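You operate a simulated robot arm through the tools that you are given. There is no shell and no other tool.

Carry out the task below with a simulated robot arm. There is one attempt and no reset: what you move stays moved.

JOB
Test the tester's three batteries; put the low one in the orange tray.
Fine: number up; the other two stay in the tester; all other batteries stay where they are.

It is judged by the outcome, as a careful person would: the job done as asked, and still so three seconds after it is handed in. It fails if anything else is knocked over, pushed out of place, dropped, spilled or broken.

ROBOT AND FRAMES
A 7-joint arm with a fingered hand, fixed in place. Base frame: the origin is on the floor under the middle of its stand, x ahead of it, y to its left, z up; the work surface is at about z = 772. Units: mm, degrees, N and s.
With the tool pointing down near the work surface it reaches from about 360 to 700 mm from the base axis. Its first joint turns from -69.0 to 172.0 degrees. Payload 3.2 kg.
The TCP is the grasp point between the finger pads, 26 mm short of the fingertips. In the tool frame z runs along the fingers and y along their closing line. The gripper opens to 88 mm; its body begins 30 mm behind the TCP. The gripper is a hand of 5 fingers: y runs from the thumb to the fingers, the wrist lies at [-16, -108, -172] in the tool frame.
Orientation is told as [roll, pitch, yaw] about the base's x, y, z axes, in that order, counted from this pose: with the fingers straight down and the wrist toward the robot, the tool's x, y and z point along [0, 1, 0], [1, 0, 0] and [0, 0, -1] of the base frame.

CONTROLS
- The arm moves only by the tool servo_tool. Its argument "series" is a list of rows, each a list of 6 numbers: the shift along the tool's x, y, z in units of 200 mm (1.0 is 200 mm), then the turn, a rotation vector about the tool's x, y, z in units of 180 degrees (1.0 is 180 degrees). In form: [[dx, dy, dz, wx, wy, wz], ...]. A call has 1 to 20 rows; each row is the pose to reach, as a shift and turn from the pose commanded when the call began, along the tool's axes at that moment. A call with a number of a shift or a turn outside -1 to 1 is refused whole. Each row takes 0.2 s and may step no farther than 50 mm and 8.6 degrees from the row before; otherwise, the whole call is refused. Where a pose cannot be reached the arm comes as near as it can. A force on the tool above 40 N (or 10 N above the force at the start of the call, whichever is more), or a blocked arm, ends the call early, and 0.2 s more pass. In this call time passes only in rows, and 0.2 s behind the last. The reply holds the time, the measured pose of the TCP, the force on the tool along the base axes, the opening and the grip force, in the units named above and with some noise, with the torque about the TCP (base axes, N m) and any sound that the robot's microphone picked up.
- Cameras (640 x 400 px; columns grow to the right, rows downward): "scene" is fixed at [220.2, -490.5, 1322.7]; the picture's right is [0.69, -0.72, 0.00], its down [-0.60, -0.58, -0.55] and it looks along [0.40, 0.38, -0.83] (base axes); focal length 214 px, centre (320, 200). "wrist" rides on the gripper at [67, -97, -117] in the tool frame; the picture's right is [-0.71, 0.33, -0.62], its down [-0.65, -0.65, 0.39] and it looks along [-0.28, 0.68, 0.68] (tool axes); focal length 234 px, centre (320, 200). There is no depth. A picture from a camera that has moved, and an enlarged one, comes with that camera's place and axes in the base frame and with its lens. The place of the scene camera against the robot may be out by one fixed shift of up to 12 mm in any direction.
- camera(camera): a new picture of that camera. No time passes.
- lift_body(by): slides the trunk up (or, below 0, down) by that many mm; the arm rides with it, the base frame stays. It gives what a move gives, with no picture.
- curl_fingers(index, middle, ring, little, thumb_bend, thumb_turn): sets how far each is bent, from 0 (flat) to 1 (curled in); at 0.3 the hand is open as for a grip, at 0.7 the pads meet at the TCP. One left out holds its place. A second passes; each finger stops where it meets its share of the squeeze, and holds until it gets a number again. It is the only way to open and close the hand. It gives what a move gives, with no picture; readings hold the bend of each and the force on index, middle, ring, little, thumb and palm. thumb_turn goes from beside the hand (0) to across from the fingers (1), as for a grip.
- close_up(camera, box): a new picture of the part [left, top, right, bottom] of that camera's present view, enlarged. No time passes.
- close_job(): hands the job in; it is judged then, once.

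Nothing tells you positions but the pictures and the camera data. Unless the task says otherwise, let go and move clear before handing in.

The tools are called after "Request:" as a command line: name --pt "numbers of a row" for each row, then --argument value for the rest, lists and objects as JSON in quotes. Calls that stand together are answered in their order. servo_tool: Moves the arm, as the interface text tells. Its arguments: {"type":"object","properties":{"series":{"type":"array"}},"required":["series"]} The other tools are called the same way: lift_body (by) moves the trunk up or down; curl_fingers (index, middle, ring, little, thumb_bend, thumb_turn) moves the fingers one by one; camera (camera) takes a picture; close_up (camera, box) takes an enlarged picture of a part of a camera's view; close_job () hands the job in.

At the start:

```text
t: 0.0
eef_pos: [531.9, -115.8, 1016.8]
tool_rot: [0.0, 0.0, 0.0]
ft_force: [-0.2, 0.1, -0.6]
wrist_torque: [0.02, 0.01, 0.01]
finger_gap: 88.0
grasp_force: 0.0
shape: jaw
bend: [0.3, 0.3, 0.3, 0.3, 0.3, 0.97]
finger forces: [0.0, 0.0, 0.1, 0.0, 0.0, 0.1]
trunk travel left (down, up): [-650.0, 190.0]
```

scene: 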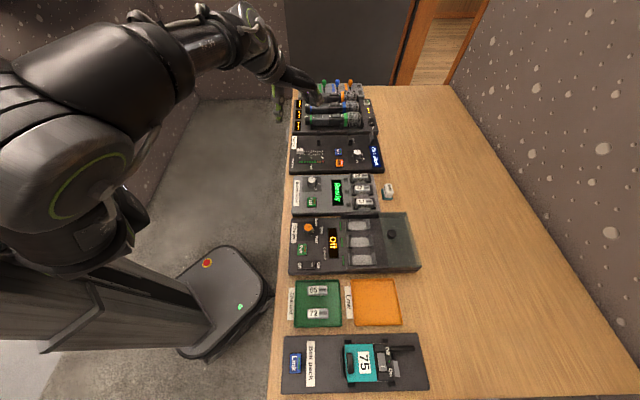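
wrist: 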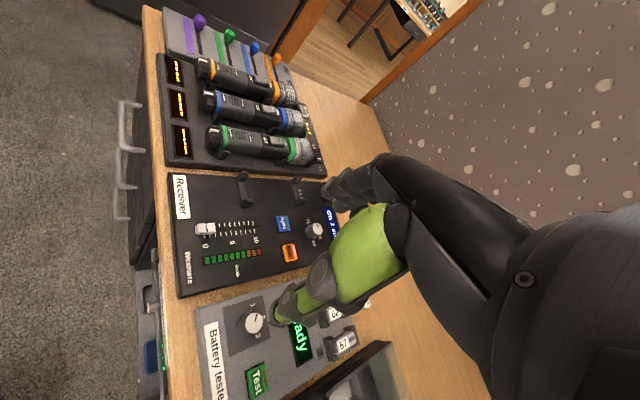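

I see a table with several devices: a flashlight rack, a receiver, a battery tester (Ready display) with three batteries, a charger with a display "Off", green and orange trays, and a power pack. I'll look closer before moving.

Request:
close_up --camera "scene" --box '[280, 160, 420, 250]'

Request:
close_up --camera "scene" --box '[270, 200, 430, 330]'

Request:
close_up --camera "wrist" --box '[160, 270, 400, 400]'

```text
4.44 times, centred on (350, 205) of scene
camera zoom: at [220.2, -490.5, 1322.7], right [0.69, -0.72, 0.0], down [-0.6, -0.58, -0.55], along [0.4, 0.38, -0.83], focal length 953 px, centre (187, 178)
```

zoom: 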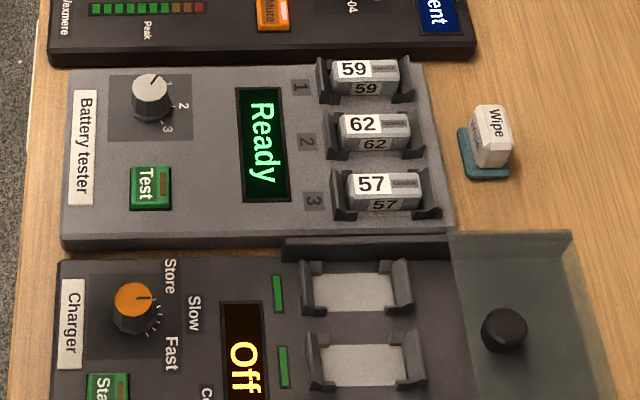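

```text
3.08 times, centred on (350, 265) of scene
camera zoom: at [220.2, -490.5, 1322.7], right [0.69, -0.72, 0.0], down [-0.6, -0.58, -0.55], along [0.4, 0.38, -0.83], focal length 660 px, centre (228, 0)
```

zoom: 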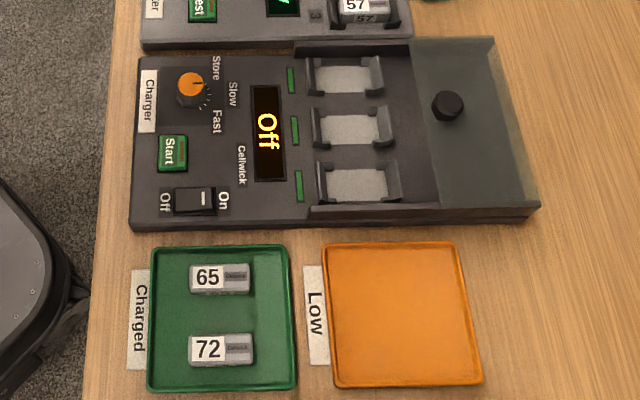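

```text
2.67 times, centred on (280, 335) of wrist
camera zoom: at [433.8, -49.2, 1133.2], right [0.33, -0.71, 0.62], down [-0.65, -0.65, -0.39], along [0.68, -0.28, -0.68], focal length 624 px, centre (427, -160)
```

zoom: 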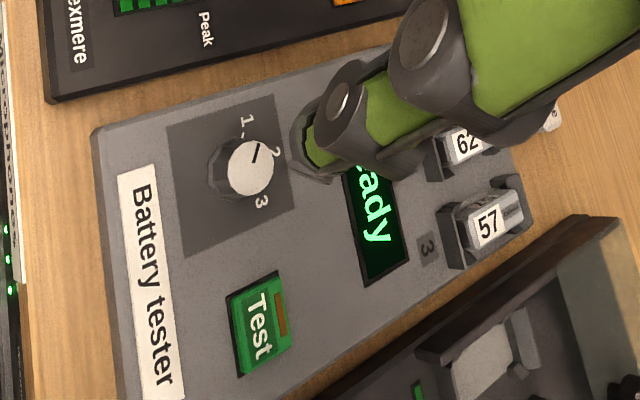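

The tester has a 1-2-3 selector knob, a green Test button, a display, and batteries 59, 62 and 57 in slots 1, 2 and 3. I'll zoom in further to read the knob and the cradle details.

Request:
close_up --camera "scene" --box '[295, 170, 335, 195]'

Request:
close_up --camera "scene" --box '[340, 168, 390, 214]'

Request:
close_up --camera "scene" --box '[290, 190, 400, 260]'

Request:
close_up --camera "scene" --box '[230, 50, 400, 180]'

Request:
close_up --camera "scene" --box '[270, 320, 440, 400]'

```text
16.00 times, centred on (315, 182) of scene
camera zoom: at [220.2, -490.5, 1322.7], right [0.69, -0.72, 0.0], down [-0.6, -0.58, -0.55], along [0.4, 0.38, -0.83], focal length 3432 px, centre (400, 480)
```

zoom: 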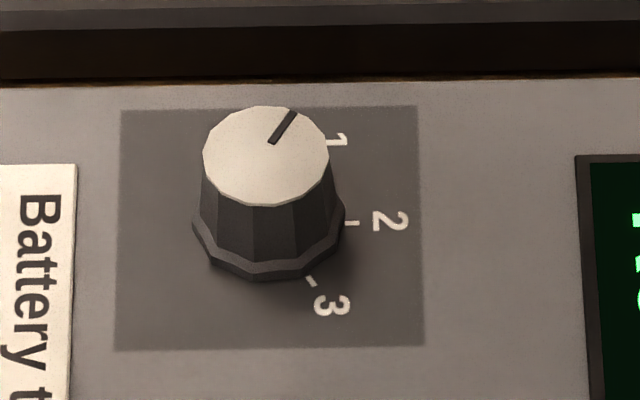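

```text
8.70 times, centred on (365, 191) of scene
camera zoom: at [220.2, -490.5, 1322.7], right [0.69, -0.72, 0.0], down [-0.6, -0.58, -0.55], along [0.4, 0.38, -0.83], focal length 1865 px, centre (-71, 278)
```

zoom: 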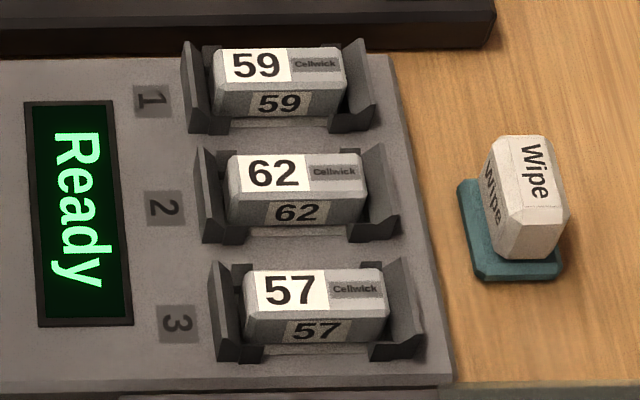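

```text
5.71 times, centred on (345, 225) of scene
camera zoom: at [220.2, -490.5, 1322.7], right [0.69, -0.72, 0.0], down [-0.6, -0.58, -0.55], along [0.4, 0.38, -0.83], focal length 1226 px, centre (177, 57)
```

zoom: 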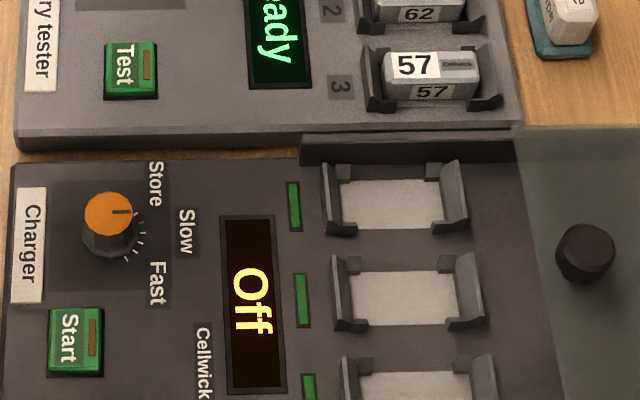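

```text
3.08 times, centred on (315, 115) of scene
camera zoom: at [220.2, -490.5, 1322.7], right [0.69, -0.72, 0.0], down [-0.6, -0.58, -0.55], along [0.4, 0.38, -0.83], focal length 660 px, centre (335, 462)
```

zoom: 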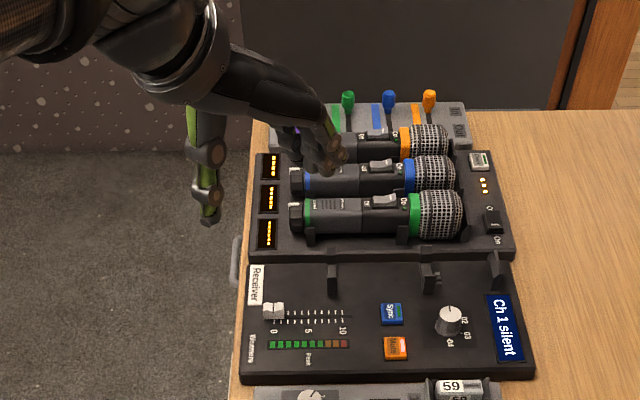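

```text
3.76 times, centred on (355, 360) of scene
camera zoom: at [220.2, -490.5, 1322.7], right [0.69, -0.72, 0.0], down [-0.6, -0.58, -0.55], along [0.4, 0.38, -0.83], focal length 807 px, centre (188, -402)
```

zoom: 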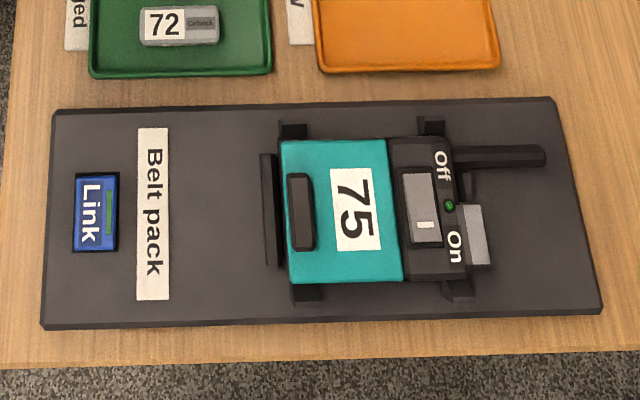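

The selector pointer looks to be at 1, and the batteries are chamfered boxes about 45 x 20 mm lying in end-clip cradles. Next I'll study the hand to learn which finger is where.

Request:
close_up --camera "scene" --box '[230, 40, 360, 130]'

Request:
curl_fingers --middle 1 --ring 1 --little 1

Request:
close_up --camera "scene" --box '[230, 40, 360, 130]'

Request:
camera --camera "wrist"

```text
4.44 times, centred on (295, 85) of scene
camera zoom: at [220.2, -490.5, 1322.7], right [0.69, -0.72, 0.0], down [-0.6, -0.58, -0.55], along [0.4, 0.38, -0.83], focal length 953 px, centre (431, 711)
```

zoom: 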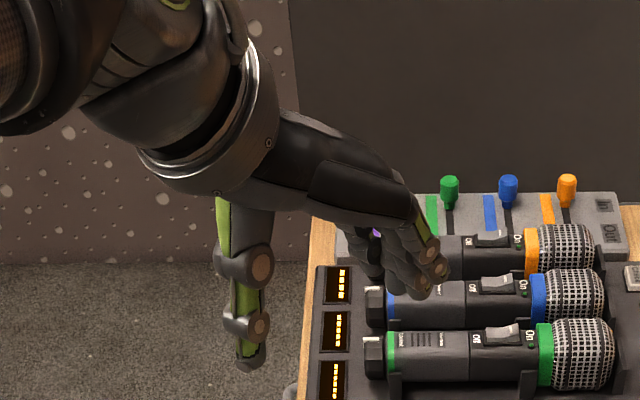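

```text
t: 1.0
eef_pos: [532.0, -115.6, 1016.5]
tool_rot: [0.0, -0.1, -0.1]
ft_force: [0.1, -0.2, -0.2]
wrist_torque: [0.0, 0.01, 0.04]
finger_gap: 87.8
grasp_force: 0.0
shape: fingers
bend: [0.3, 1.0, 1.0, 1.0, 0.3, 0.97]
finger forces: [0.0, 0.0, 0.1, 0.0, 0.1, 0.1]
trunk travel left (down, up): [-650.0, 190.0]
```

```text
4.44 times, centred on (295, 85) of scene
camera zoom: at [220.2, -490.5, 1322.7], right [0.69, -0.72, 0.0], down [-0.6, -0.58, -0.55], along [0.4, 0.38, -0.83], focal length 953 px, centre (431, 711)
```

zoom: 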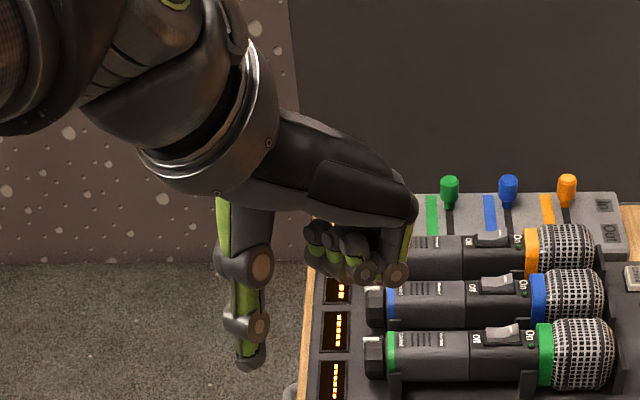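

```text
taken
camera wrist: at [433.8, -49.2, 1133.2], right [0.33, -0.71, 0.62], down [-0.65, -0.65, -0.39], along [0.68, -0.28, -0.68], focal length 234 px, centre (320, 200)
```

wrist: 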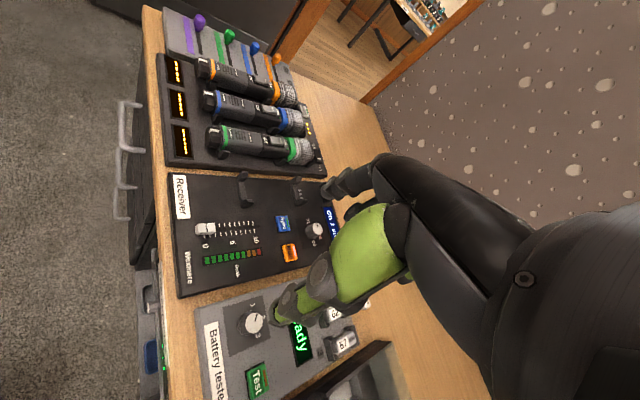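

The index finger is on the tool's +x side, nearest the wrist camera. I'll turn the hand by about 44° so the scene camera sees the finger pads face-on, and check how the arm copes with that yaw.

Request:
servo_tool --pt "0 0 0 0 0 -0.0407" --pt "0 0 0 0 0 -0.0814" --pt "0 0 0 0 0 -0.1221" --pt "0 0 0 0 0 -0.1628" --pt "0 0 0 0 0 -0.2035" --pt "0 0 0 0 0 -0.2444"

Request:
close_up --camera "scene" --box '[230, 40, 360, 130]'

Request:
camera --camera "scene"

Request:
camera --camera "wrist"

```text
t: 2.4
eef_pos: [530.1, -115.6, 1016.0]
tool_rot: [-0.1, 0.0, 43.9]
ft_force: [0.0, 0.7, -0.3]
wrist_torque: [0.02, -0.01, -0.01]
finger_gap: 87.8
grasp_force: 0.0
shape: fingers
bend: [0.3, 1.0, 1.0, 1.0, 0.3, 0.97]
finger forces: [0.1, 0.1, 0.0, 0.0, 0.0, 0.1]
trunk travel left (down, up): [-650.0, 190.0]
```

```text
4.44 times, centred on (295, 85) of scene
camera zoom: at [220.2, -490.5, 1322.7], right [0.69, -0.72, 0.0], down [-0.6, -0.58, -0.55], along [0.4, 0.38, -0.83], focal length 953 px, centre (431, 711)
```

zoom: 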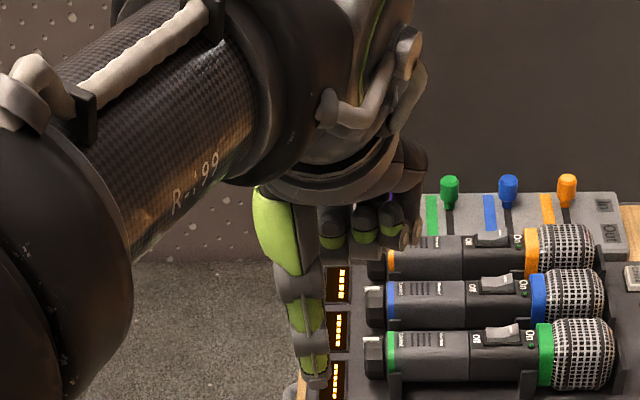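

```text
taken
```

scene: 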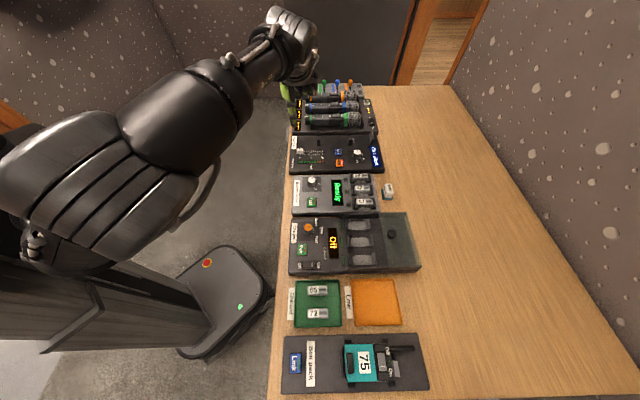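

```text
taken
camera wrist: at [414.7, -135.7, 1133.6], right [0.73, -0.28, 0.62], down [-0.02, -0.92, -0.39], along [0.68, 0.27, -0.68], focal length 234 px, centre (320, 200)
```

wrist: 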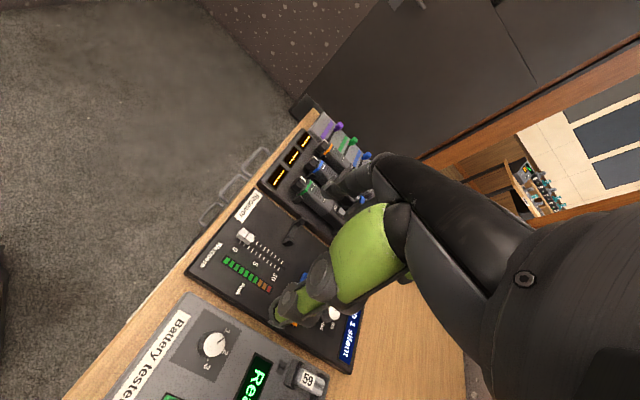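

The thumb sits roughly opposite the index/middle fingers. I'll try a tripod pinch in free air to see where the tips come together.

Request:
curl_fingers --index 0.6 --middle 0.6 --thumb_bend 0.6

Request:
close_up --camera "scene" --box '[260, 70, 340, 130]'

Request:
close_up --camera "wrist" --box '[220, 120, 460, 350]'

```text
t: 3.4
eef_pos: [530.5, -115.6, 1017.0]
tool_rot: [0.1, -0.1, 44.1]
ft_force: [-0.5, 0.6, 0.2]
wrist_torque: [0.02, 0.0, -0.02]
finger_gap: 24.6
grasp_force: 0.0
shape: fingers
bend: [0.6, 0.6, 1.0, 1.0, 0.6, 0.97]
finger forces: [0.1, 0.0, 0.0, 0.1, 0.1, 0.1]
trunk travel left (down, up): [-650.0, 190.0]
```

```text
6.67 times, centred on (300, 100) of scene
camera zoom: at [220.2, -490.5, 1322.7], right [0.69, -0.72, 0.0], down [-0.6, -0.58, -0.55], along [0.4, 0.38, -0.83], focal length 1430 px, centre (453, 867)
```

zoom: 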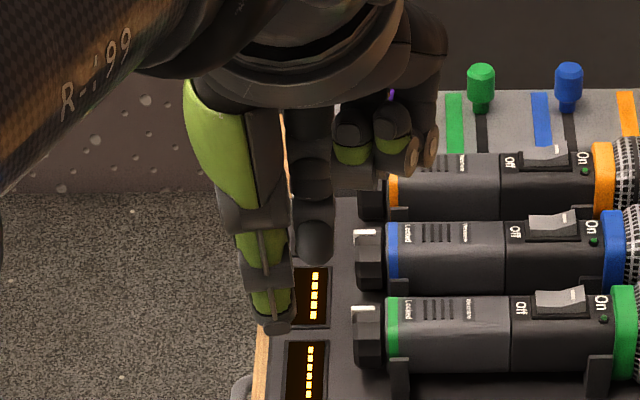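

```text
1.74 times, centred on (340, 235) of wrist
camera zoom: at [414.3, -135.3, 1133.7], right [0.73, -0.28, 0.62], down [-0.02, -0.92, -0.39], along [0.68, 0.27, -0.68], focal length 407 px, centre (285, 139)
```

zoom: 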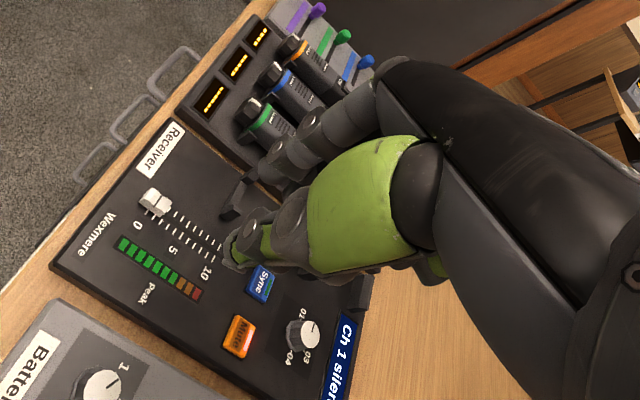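

The pinch closes index-to-thumb, with the thumb nearly opposite the index. I'll zoom in to fix the tip position in the tool frame.

Request:
close_up --camera "wrist" --box '[260, 190, 380, 290]'

Request:
curl_fingers --index 0.7 --middle 1.0 --thumb_bend 0.7

Request:
close_up --camera "wrist" --box '[260, 190, 380, 290]'

Request:
close_up --camera "scene" --box '[260, 70, 340, 130]'

```text
4.00 times, centred on (320, 240) of wrist
camera zoom: at [414.3, -135.3, 1133.7], right [0.73, -0.28, 0.62], down [-0.02, -0.92, -0.39], along [0.68, 0.27, -0.68], focal length 937 px, centre (320, 40)
```

zoom: 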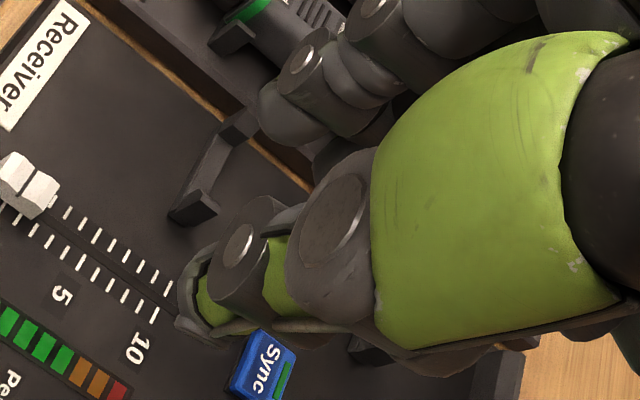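

```text
t: 4.4
eef_pos: [531.4, -115.1, 1017.2]
tool_rot: [0.1, 0.0, 44.0]
ft_force: [-0.2, 0.2, 0.1]
wrist_torque: [0.02, -0.02, 0.02]
finger_gap: 3.4
grasp_force: 0.0
shape: fingers
bend: [0.7, 1.0, 1.0, 1.0, 0.7, 0.97]
finger forces: [0.0, 0.0, 0.1, 0.0, 0.1, 0.1]
trunk travel left (down, up): [-650.0, 190.0]
```

```text
4.00 times, centred on (320, 240) of wrist
camera zoom: at [414.3, -135.3, 1133.7], right [0.73, -0.28, 0.62], down [-0.02, -0.92, -0.39], along [0.68, 0.27, -0.68], focal length 937 px, centre (320, 40)
```

zoom: 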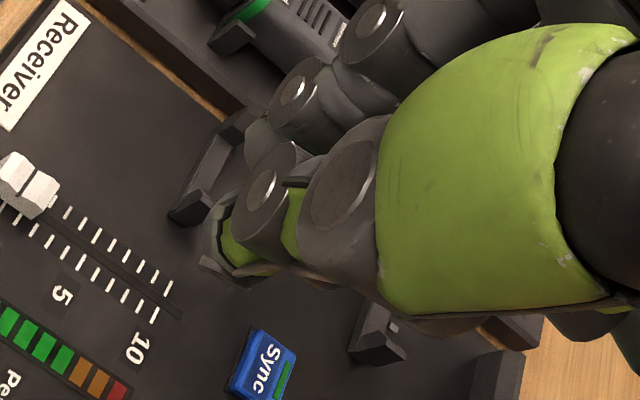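

```text
6.67 times, centred on (300, 100) of scene
camera zoom: at [220.2, -490.5, 1322.7], right [0.69, -0.72, 0.0], down [-0.6, -0.58, -0.55], along [0.4, 0.38, -0.83], focal length 1430 px, centre (453, 867)
```

zoom: 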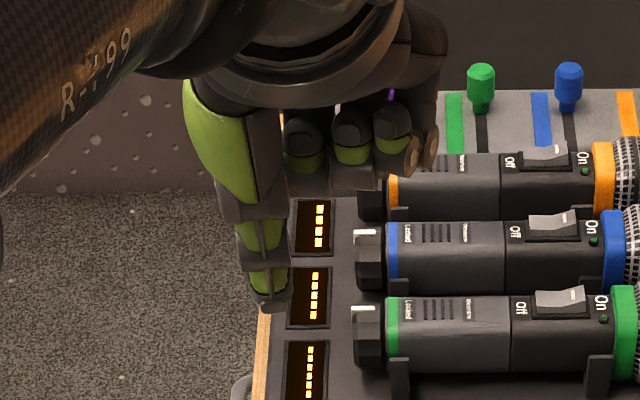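

The pinched index-thumb tip lies at about tool (11, -1, 26), with the other fingers curled well above it, so it can serve as a poker. From the two camera views I put the Test button at about (460, -232, 783) and the knob top at about (510, -182, 800). I'll hover over the button next.

Request:
servo_tool --pt "-0.0267 -0.0875 0.0981 0 0 0.03055" --pt "-0.0534 -0.175 0.1963 0 0 0.0611" --pt "-0.0801 -0.2625 0.2944 0 0 0.09165" --pt "-0.1068 -0.35 0.3925 0 0 0.1222" --pt "-0.1334 -0.4375 0.4906 0 0 0.15275" --pt "-0.1601 -0.525 0.5888 0 0 0.1833" --pt "-0.1868 -0.6125 0.6869 0 0 0.21385" --pt "-0.2135 -0.7 0.785 0 0 0.2444"

Request:
camera --camera "scene"

Request:
camera --camera "wrist"

```text
t: 6.2
eef_pos: [461.1, -245.0, 860.6]
tool_rot: [0.0, 0.0, -0.2]
ft_force: [0.1, 0.1, 0.1]
wrist_torque: [0.02, -0.04, -0.02]
finger_gap: 3.3
grasp_force: 0.1
shape: fingers
bend: [0.7, 1.0, 1.0, 1.0, 0.7, 0.97]
finger forces: [0.0, 0.0, 0.0, 0.1, 0.0, 0.0]
trunk travel left (down, up): [-650.0, 190.0]
```

```text
taken
```

scene: 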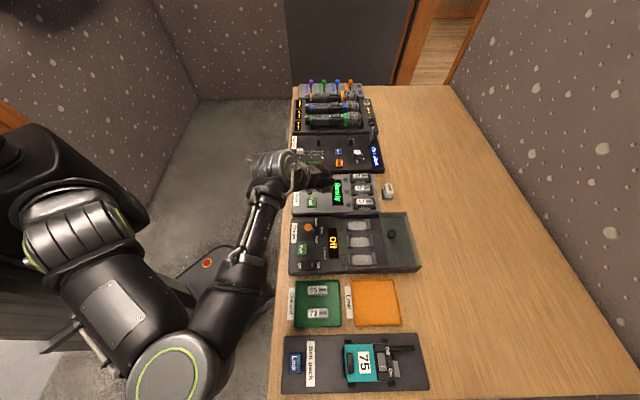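

```text
taken
camera wrist: at [364.1, -177.9, 977.3], right [0.33, -0.71, 0.62], down [-0.66, -0.65, -0.39], along [0.68, -0.28, -0.68], focal length 234 px, centre (320, 200)
```

wrist: 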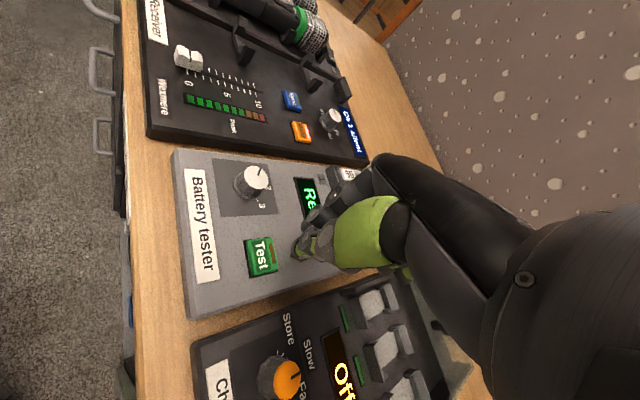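

The tip is over the button, which the wrist view puts at about (457, -232, 783). I'll shift slightly, come down most of the way and check.

Request:
servo_tool --pt "0.01 -0.015 0.07 0 0 0" --pt "0.01 -0.015 0.14 0 0 0" --pt "0.01 -0.015 0.2 0 0 0"

Request:
close_up --camera "wrist" --box '[180, 160, 380, 300]'

Request:
close_up --camera "scene" --box '[270, 150, 390, 230]'

```text
t: 7.0
eef_pos: [457.8, -242.8, 819.9]
tool_rot: [0.0, 0.0, 0.0]
ft_force: [0.2, 0.7, 0.2]
wrist_torque: [-0.02, 0.0, 0.0]
finger_gap: 3.5
grasp_force: 0.1
shape: fingers
bend: [0.7, 1.0, 1.0, 1.0, 0.7, 0.97]
finger forces: [0.1, 0.0, 0.0, 0.0, 0.0, 0.1]
trunk travel left (down, up): [-650.0, 190.0]
```

```text
2.86 times, centred on (280, 230) of wrist
camera zoom: at [359.9, -175.4, 936.5], right [0.33, -0.71, 0.62], down [-0.65, -0.65, -0.39], along [0.68, -0.28, -0.68], focal length 669 px, centre (434, 114)
```

zoom: 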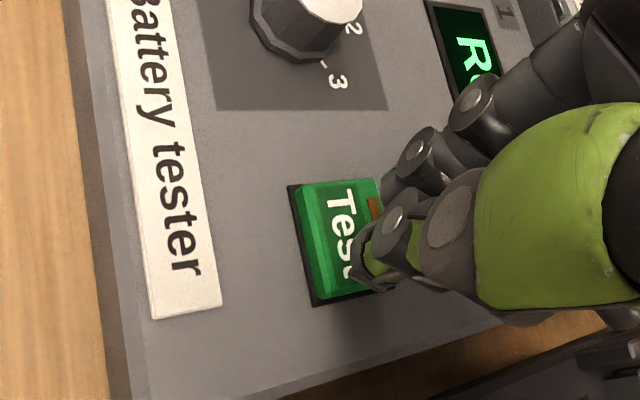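

```text
5.00 times, centred on (330, 190) of scene
camera zoom: at [220.2, -490.5, 1322.7], right [0.69, -0.72, 0.0], down [-0.6, -0.58, -0.55], along [0.4, 0.38, -0.83], focal length 1072 px, centre (270, 250)
```

zoom: 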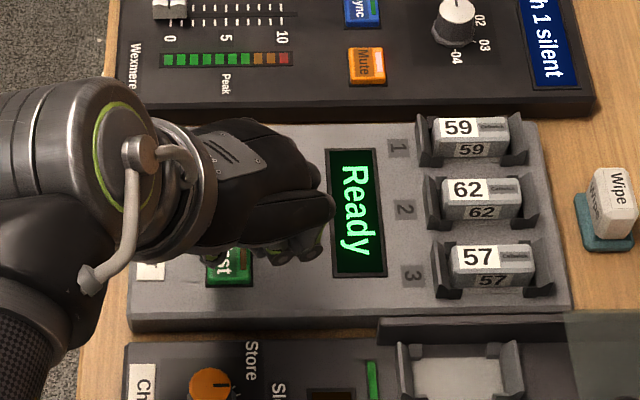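

The tip is about 8-10 mm above the button and well centred. I'll press in small steps and watch the force.

Request:
servo_tool --pt "0 -0.01 0.02 0 0 0" --pt "0 -0.01 0.04 0 0 0" --pt "0 -0.01 0.05 0 0 0"

Request:
close_up --camera "scene" --box '[270, 150, 390, 230]'

Request:
close_up --camera "wrist" --box '[180, 160, 380, 300]'

```text
t: 7.8
eef_pos: [455.4, -241.4, 808.4]
tool_rot: [0.0, 0.1, 0.0]
ft_force: [0.2, -0.2, -0.6]
wrist_torque: [-0.01, -0.02, 0.01]
finger_gap: 3.5
grasp_force: 0.0
shape: fingers
bend: [0.7, 1.0, 1.0, 1.0, 0.7, 0.97]
finger forces: [0.1, 0.0, 0.1, 0.1, 0.0, 0.1]
trunk travel left (down, up): [-650.0, 190.0]
```

```text
5.00 times, centred on (330, 190) of scene
camera zoom: at [220.2, -490.5, 1322.7], right [0.69, -0.72, 0.0], down [-0.6, -0.58, -0.55], along [0.4, 0.38, -0.83], focal length 1072 px, centre (270, 250)
```

zoom: 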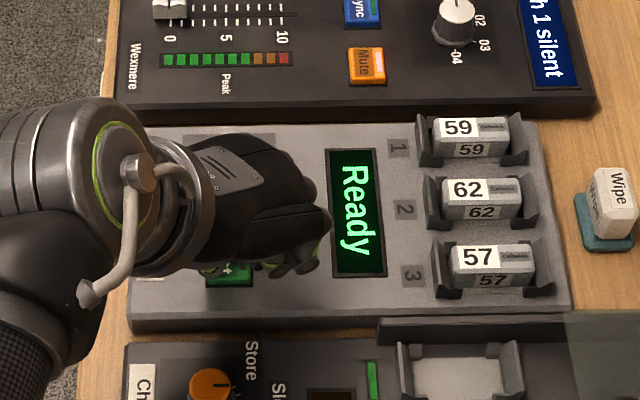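

```text
2.86 times, centred on (280, 230) of wrist
camera zoom: at [357.7, -175.4, 926.1], right [0.33, -0.71, 0.62], down [-0.65, -0.65, -0.39], along [0.68, -0.28, -0.68], focal length 669 px, centre (434, 114)
```

zoom: 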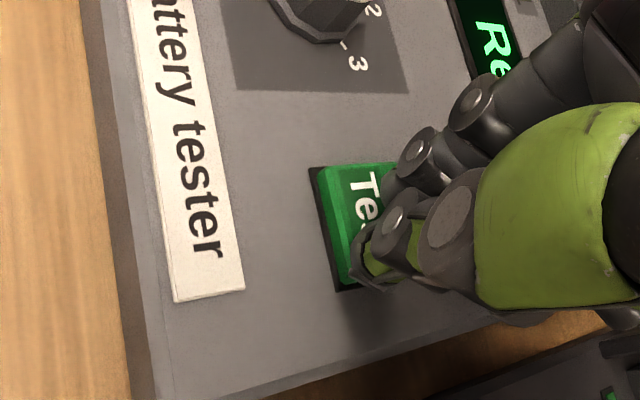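

No contact yet with the tip at about z = 782. I'll carry on down in small steps.

Request:
servo_tool --pt "0 0 0.01 0 0 0" --pt "0 0 0.02 0 0 0"

```text
t: 8.4
eef_pos: [455.3, -242.4, 806.7]
tool_rot: [0.1, 0.0, 0.0]
ft_force: [0.6, 0.5, 0.0]
wrist_torque: [-0.01, 0.03, -0.02]
finger_gap: 3.4
grasp_force: 1.0
shape: fingers
bend: [0.7, 1.0, 1.0, 1.0, 0.7, 0.97]
finger forces: [0.1, 0.0, 0.0, 0.1, 0.2, 0.1]
trunk travel left (down, up): [-650.0, 190.0]
```

Request:
servo_tool --pt "0 0 0.01 0 0 0" --pt "0 0 0.02 0 0 0"

Request:
close_up --camera "scene" --box '[270, 150, 390, 230]'

Request:
close_up --camera "wrist" --box '[240, 180, 340, 280]'

```text
t: 9.0
eef_pos: [454.2, -241.5, 802.4]
tool_rot: [0.1, 0.0, 0.0]
ft_force: [-0.6, -1.0, 4.9]
wrist_torque: [0.01, 0.08, -0.01]
finger_gap: 2.3
grasp_force: 3.3
shape: fingers
bend: [0.7, 1.0, 1.0, 1.0, 0.7, 0.98]
finger forces: [0.0, 0.0, 0.1, 0.1, 5.0, 0.0]
trunk travel left (down, up): [-650.0, 190.0]
heard: click
```

```text
5.00 times, centred on (330, 190) of scene
camera zoom: at [220.2, -490.5, 1322.7], right [0.69, -0.72, 0.0], down [-0.6, -0.58, -0.55], along [0.4, 0.38, -0.83], focal length 1072 px, centre (270, 250)
```

zoom: 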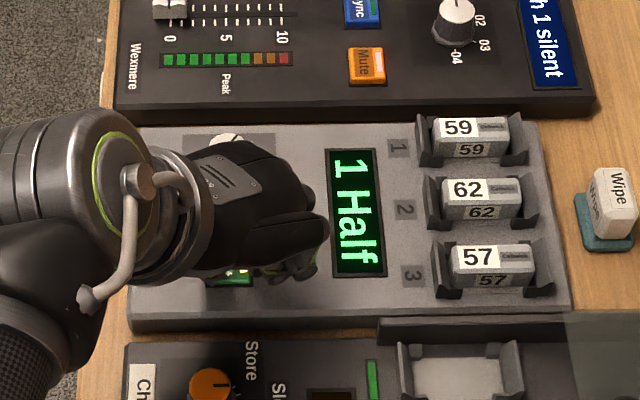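

```text
4.00 times, centred on (290, 230) of wrist
camera zoom: at [357.1, -175.0, 919.1], right [0.33, -0.71, 0.62], down [-0.65, -0.65, -0.39], along [0.68, -0.28, -0.68], focal length 937 px, centre (440, 80)
```

zoom: 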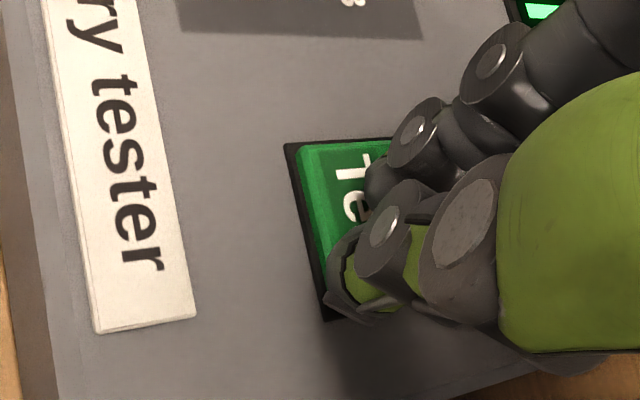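

Contact registered: I heard a click and the display reads "1 Half". I'll lift off and go to the selector knob, centre about (508, -183), to turn it to 2.

Request:
servo_tool --pt "0 0 -0.12 0 0 0" --pt "0 0 -0.238 0 0 0" --pt "0.08 0.096 -0.238 0 0 -0.037" --pt "0.16 0.192 -0.238 0 0 -0.074" --pt "0.241 0.288 -0.238 0 0 -0.1111"

Request:
curl_fingers --index 0.5 --thumb_bend 0.5

Request:
camera --camera "scene"

Request:
camera --camera "wrist"

Request:
close_up --camera "wrist" --box '[200, 140, 400, 290]'

Request:
close_up --camera "scene" --box '[270, 150, 390, 230]'

```text
t: 10.2
eef_pos: [515.2, -191.8, 848.3]
tool_rot: [0.0, 0.1, 20.1]
ft_force: [0.4, -0.7, -0.3]
wrist_torque: [0.0, 0.01, 0.01]
finger_gap: 2.9
grasp_force: 0.0
shape: fingers
bend: [0.7, 1.0, 1.0, 1.0, 0.7, 0.97]
finger forces: [0.0, 0.0, 0.0, 0.0, 0.0, 0.0]
trunk travel left (down, up): [-650.0, 190.0]
```

```text
t: 11.2
eef_pos: [512.6, -193.3, 850.4]
tool_rot: [0.0, 0.0, 20.0]
ft_force: [-0.3, -0.2, -0.6]
wrist_torque: [-0.03, 0.02, -0.06]
finger_gap: 45.4
grasp_force: 0.2
shape: fingers
bend: [0.5, 1.0, 1.0, 1.0, 0.5, 0.97]
finger forces: [0.0, 0.0, 0.1, 0.0, 0.0, 0.1]
trunk travel left (down, up): [-650.0, 190.0]
```

```text
taken
```

scene: 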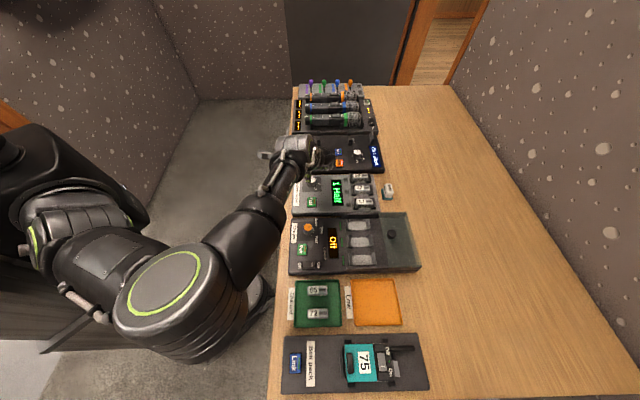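

```text
taken
camera wrist: at [399.0, -163.7, 966.6], right [0.55, -0.55, 0.62], down [-0.39, -0.83, -0.39], along [0.73, -0.03, -0.68], focal length 234 px, centre (320, 200)
```

wrist: 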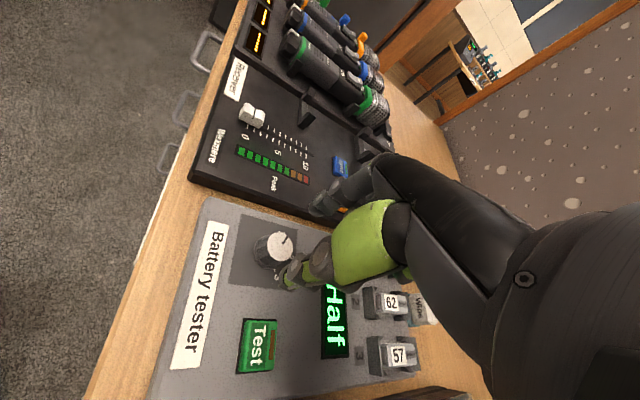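

```text
2.67 times, centred on (300, 215) of wrist
camera zoom: at [399.0, -163.7, 966.6], right [0.55, -0.55, 0.62], down [-0.39, -0.83, -0.39], along [0.73, -0.03, -0.68], focal length 624 px, centre (373, 160)
```

zoom: 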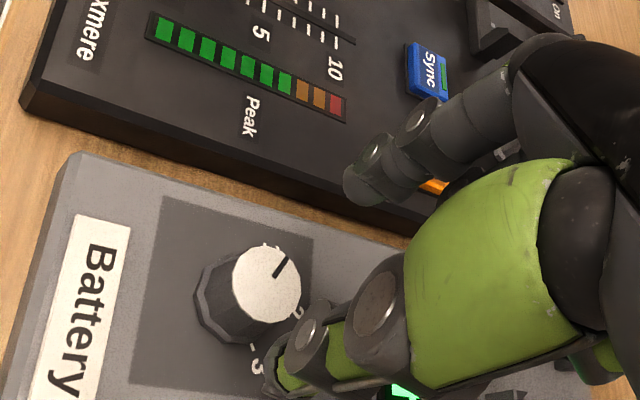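

```text
5.00 times, centred on (330, 190) of scene
camera zoom: at [220.2, -490.5, 1322.7], right [0.69, -0.72, 0.0], down [-0.6, -0.58, -0.55], along [0.4, 0.38, -0.83], focal length 1072 px, centre (270, 250)
```

zoom: 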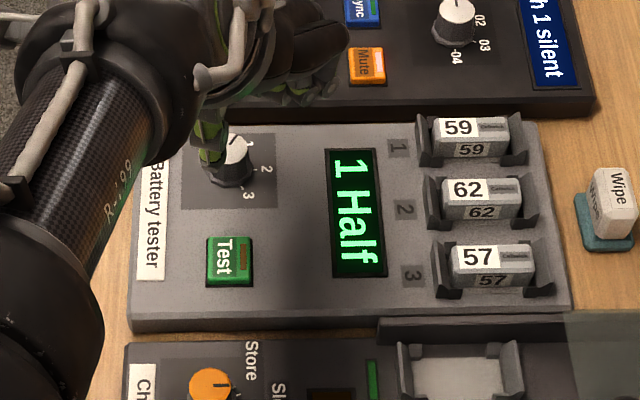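

The knob centre checks out at (507, -183, 800). To keep the index away from the receiver's edge, I'll re-orient the hand to yaw -10 before coming down around the knob.

Request:
servo_tool --pt "0.0046 -0.0075 0 0 0 0.0417" --pt "0.0092 -0.015 0 0 0 0.0833" --pt "0.0139 -0.0225 0 0 0 0.125" --pt "0.0185 -0.03 0 0 0 0.1667"

Request:
close_up --camera "wrist" --box '[200, 140, 400, 290]'

Request:
close_up --camera "scene" --box '[270, 150, 390, 230]'

```text
t: 12.2
eef_pos: [505.7, -192.1, 850.0]
tool_rot: [-0.1, -0.1, -10.1]
ft_force: [0.1, 0.1, 0.2]
wrist_torque: [-0.03, -0.01, -0.02]
finger_gap: 45.1
grasp_force: 0.0
shape: fingers
bend: [0.5, 1.0, 1.0, 1.0, 0.5, 0.97]
finger forces: [0.0, 0.0, 0.1, 0.1, 0.0, 0.1]
trunk travel left (down, up): [-650.0, 190.0]
```

```text
2.67 times, centred on (300, 215) of wrist
camera zoom: at [421.8, -108.9, 966.3], right [0.2, -0.75, 0.62], down [-0.76, -0.52, -0.39], along [0.62, -0.39, -0.68], focal length 624 px, centre (373, 160)
```

zoom: 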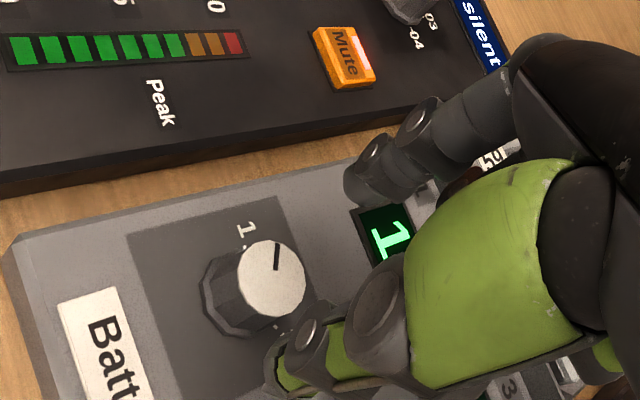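

```text
5.00 times, centred on (330, 190) of scene
camera zoom: at [220.2, -490.5, 1322.7], right [0.69, -0.72, 0.0], down [-0.6, -0.58, -0.55], along [0.4, 0.38, -0.83], focal length 1072 px, centre (270, 250)
```

zoom: 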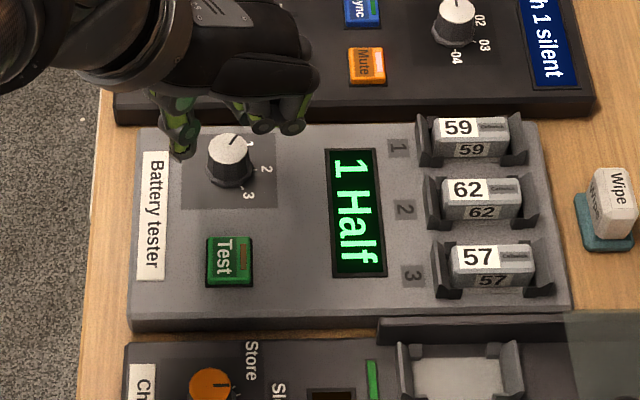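

The thumb and index straddle the knob. I'll lower around it now.

Request:
servo_tool --pt "0.005 0 0.06 0 0 0" --pt "0.005 0 0.12 0 0 0" --pt "0.005 0 0.17 0 0 0" --pt "0.005 0 0.205 0 0 0"

Request:
close_up --camera "wrist" --box '[200, 140, 400, 290]'

Request:
close_up --camera "scene" --box '[270, 150, 390, 230]'

```text
t: 13.2
eef_pos: [506.5, -191.1, 808.7]
tool_rot: [0.0, 0.0, -10.2]
ft_force: [0.0, 1.2, 0.6]
wrist_torque: [-0.01, -0.01, 0.02]
finger_gap: 45.3
grasp_force: 0.1
shape: fingers
bend: [0.5, 1.0, 1.0, 1.0, 0.5, 0.97]
finger forces: [0.0, 0.0, 0.0, 0.0, 0.0, 0.0]
trunk travel left (down, up): [-650.0, 190.0]
```

```text
2.67 times, centred on (300, 215) of wrist
camera zoom: at [422.2, -108.4, 925.2], right [0.2, -0.75, 0.62], down [-0.76, -0.52, -0.39], along [0.62, -0.39, -0.68], focal length 624 px, centre (373, 160)
```

zoom: 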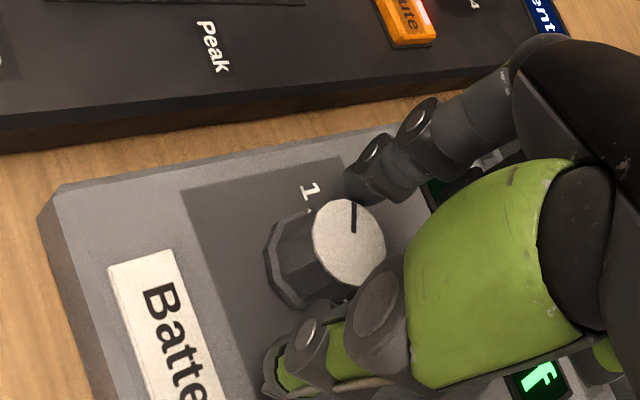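

```text
5.00 times, centred on (330, 190) of scene
camera zoom: at [220.2, -490.5, 1322.7], right [0.69, -0.72, 0.0], down [-0.6, -0.58, -0.55], along [0.4, 0.38, -0.83], focal length 1072 px, centre (270, 250)
```

zoom: 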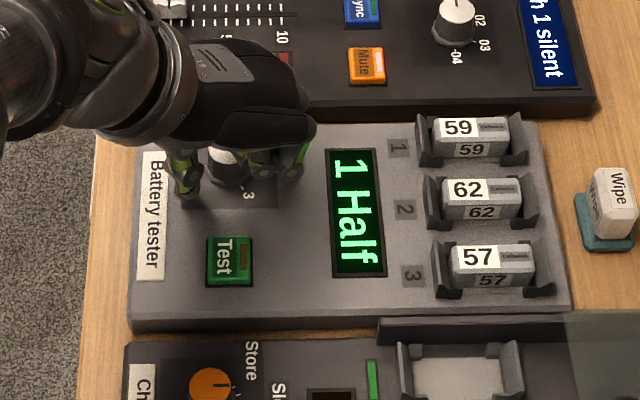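

The knob is between the pads, so I'll close onto it.

Request:
curl_fingers --index 0.66 --thumb_bend 0.66

Request:
close_up --camera "wrist" --box '[200, 140, 400, 290]'

```text
t: 14.2
eef_pos: [506.4, -190.2, 807.4]
tool_rot: [0.0, 0.0, -10.1]
ft_force: [5.7, -1.1, 1.1]
wrist_torque: [-0.02, -0.06, -0.06]
finger_gap: 22.4
grasp_force: 4.4
shape: fingers
bend: [0.59, 1.0, 1.0, 1.0, 0.65, 0.97]
finger forces: [7.3, 0.0, 0.1, 0.1, 1.5, 0.0]
trunk travel left (down, up): [-650.0, 190.0]
```

```text
2.67 times, centred on (300, 215) of wrist
camera zoom: at [423.1, -108.7, 925.2], right [0.2, -0.75, 0.62], down [-0.76, -0.53, -0.39], along [0.62, -0.39, -0.68], focal length 624 px, centre (373, 160)
```

zoom: 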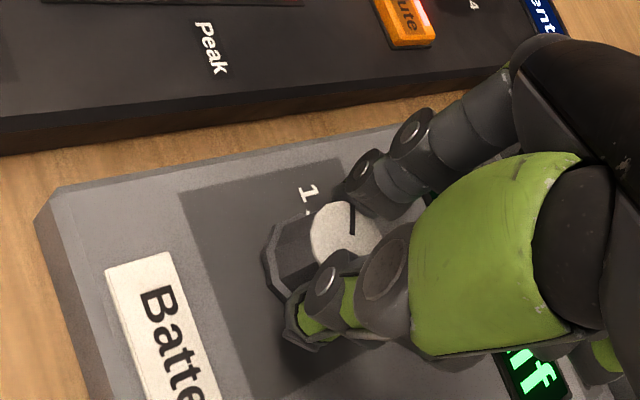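

The index touches first, so the knob sits a few mm toward the index side. I'll centre the hand by 4 mm and close more firmly.

Request:
servo_tool --pt "0 0.01 0 0 0 0" --pt "0 0.02 0 0 0 0"

Request:
curl_fingers --index 0.7 --thumb_bend 0.7

Request:
close_up --camera "wrist" --box '[200, 140, 400, 290]'

```text
t: 14.8
eef_pos: [510.3, -191.4, 807.7]
tool_rot: [0.0, 0.0, -9.9]
ft_force: [1.1, -0.8, 3.3]
wrist_torque: [0.05, 0.03, 0.0]
finger_gap: 22.5
grasp_force: 4.1
shape: fingers
bend: [0.6, 1.0, 1.0, 1.0, 0.64, 0.97]
finger forces: [4.7, 0.0, 0.0, 0.1, 3.5, 0.0]
trunk travel left (down, up): [-650.0, 190.0]
```

```text
t: 15.8
eef_pos: [509.8, -191.5, 807.4]
tool_rot: [0.0, 0.0, -10.1]
ft_force: [1.0, -0.2, 1.3]
wrist_torque: [0.03, -0.02, -0.01]
finger_gap: 21.7
grasp_force: 6.6
shape: fingers
bend: [0.61, 1.0, 1.0, 1.0, 0.65, 0.97]
finger forces: [7.1, 0.0, 0.0, 0.0, 6.1, 0.0]
trunk travel left (down, up): [-650.0, 190.0]
```

```text
2.67 times, centred on (300, 215) of wrist
camera zoom: at [425.8, -109.1, 925.2], right [0.2, -0.75, 0.62], down [-0.76, -0.53, -0.39], along [0.62, -0.39, -0.68], focal length 624 px, centre (373, 160)
```

zoom: 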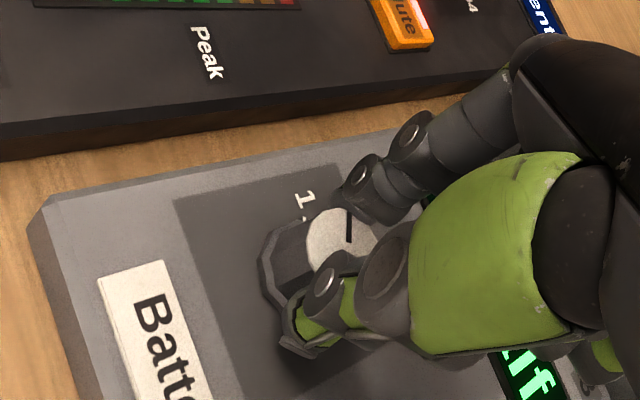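

The grip is balanced at about 6-7 N per side. I'll turn clockwise from above (the 1→2 direction) about the knob axis, half the turn first as a check.

Request:
servo_tool --pt "-0.0003 -0.0059 0 0 0 0.0417" --pt "0.0002 -0.0118 0 0 0 0.0833" --pt "0.0015 -0.0176 0 0 0 0.125" --pt "0.0035 -0.0232 0 0 0 0.1667"

Request:
close_up --camera "wrist" --box '[200, 140, 400, 290]'

Request:
close_up --camera "scene" --box '[270, 150, 390, 230]'

```text
t: 16.8
eef_pos: [506.3, -189.2, 808.3]
tool_rot: [0.1, 0.0, -40.2]
ft_force: [3.3, 0.4, 1.7]
wrist_torque: [0.03, -0.05, -0.01]
finger_gap: 21.9
grasp_force: 7.0
shape: fingers
bend: [0.61, 1.0, 1.0, 1.0, 0.65, 0.97]
finger forces: [8.1, 0.0, 0.0, 0.1, 5.6, 0.0]
trunk travel left (down, up): [-650.0, 190.0]
```

```text
2.67 times, centred on (300, 215) of wrist
camera zoom: at [474.6, -76.3, 925.0], right [-0.2, -0.75, 0.62], down [-0.92, -0.07, -0.39], along [0.34, -0.65, -0.68], focal length 624 px, centre (373, 160)
```

zoom: 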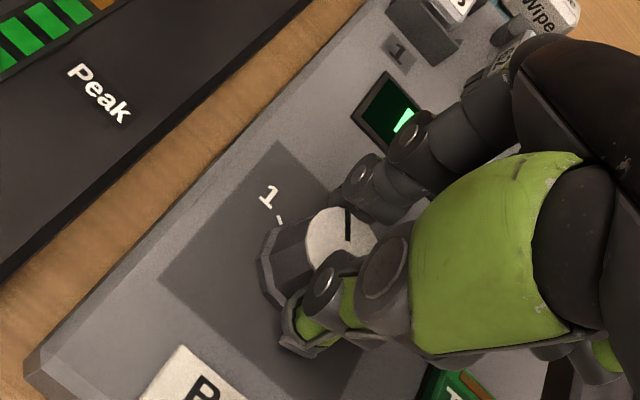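

```text
5.00 times, centred on (330, 190) of scene
camera zoom: at [220.2, -490.5, 1322.7], right [0.69, -0.72, 0.0], down [-0.6, -0.58, -0.55], along [0.4, 0.38, -0.83], focal length 1072 px, centre (270, 250)
```

zoom: 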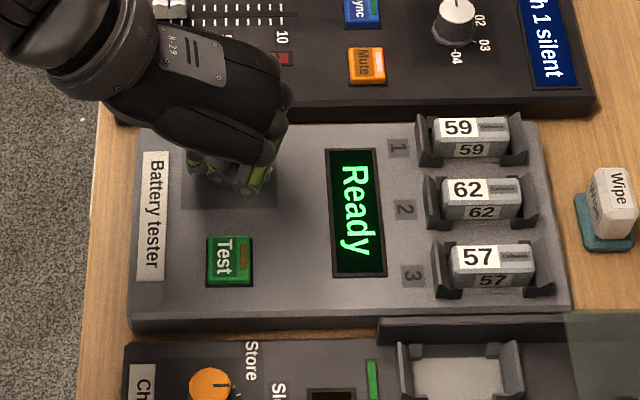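

The knob turns with the hand and the display reset to "Ready". I'll continue the remaining 30°.

Request:
servo_tool --pt "-0.0003 -0.0059 0 0 0 0.0417" --pt "0.0002 -0.0118 0 0 0 0.0833" --pt "0.0015 -0.0176 0 0 0 0.125" --pt "0.0035 -0.0232 0 0 0 0.1667"

Request:
close_up --camera "wrist" --box '[200, 140, 400, 290]'

Request:
close_up --camera "scene" --box '[270, 150, 390, 230]'

```text
t: 17.8
eef_pos: [503.2, -186.2, 807.4]
tool_rot: [-0.1, -0.2, -70.2]
ft_force: [5.4, 0.3, 3.1]
wrist_torque: [0.03, -0.12, 0.04]
finger_gap: 21.7
grasp_force: 6.7
shape: fingers
bend: [0.61, 1.0, 1.0, 1.0, 0.65, 0.96]
finger forces: [8.4, 0.0, 0.0, 0.1, 5.9, 0.1]
trunk travel left (down, up): [-650.0, 190.0]
```

```text
2.67 times, centred on (300, 215) of wrist
camera zoom: at [532.6, -72.4, 924.7], right [-0.55, -0.55, 0.62], down [-0.83, 0.39, -0.39], along [-0.03, -0.74, -0.68], focal length 624 px, centre (373, 160)
```

zoom: 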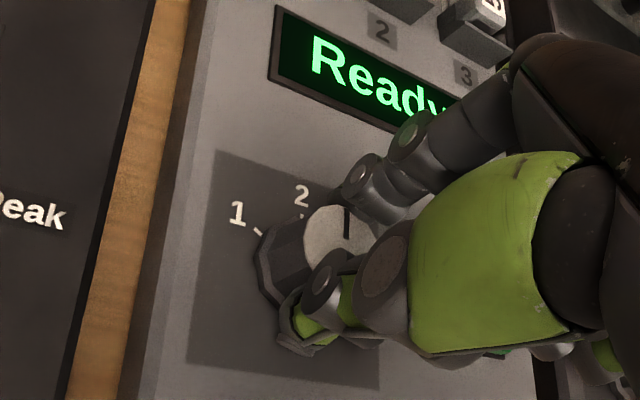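

```text
5.00 times, centred on (330, 190) of scene
camera zoom: at [220.2, -490.5, 1322.7], right [0.69, -0.72, 0.0], down [-0.6, -0.58, -0.55], along [0.4, 0.38, -0.83], focal length 1072 px, centre (270, 250)
```

zoom: 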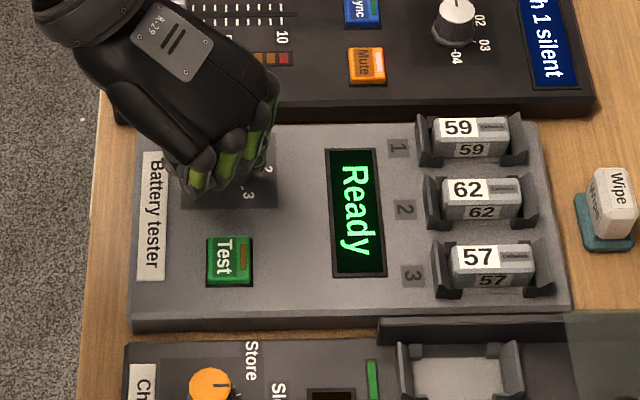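

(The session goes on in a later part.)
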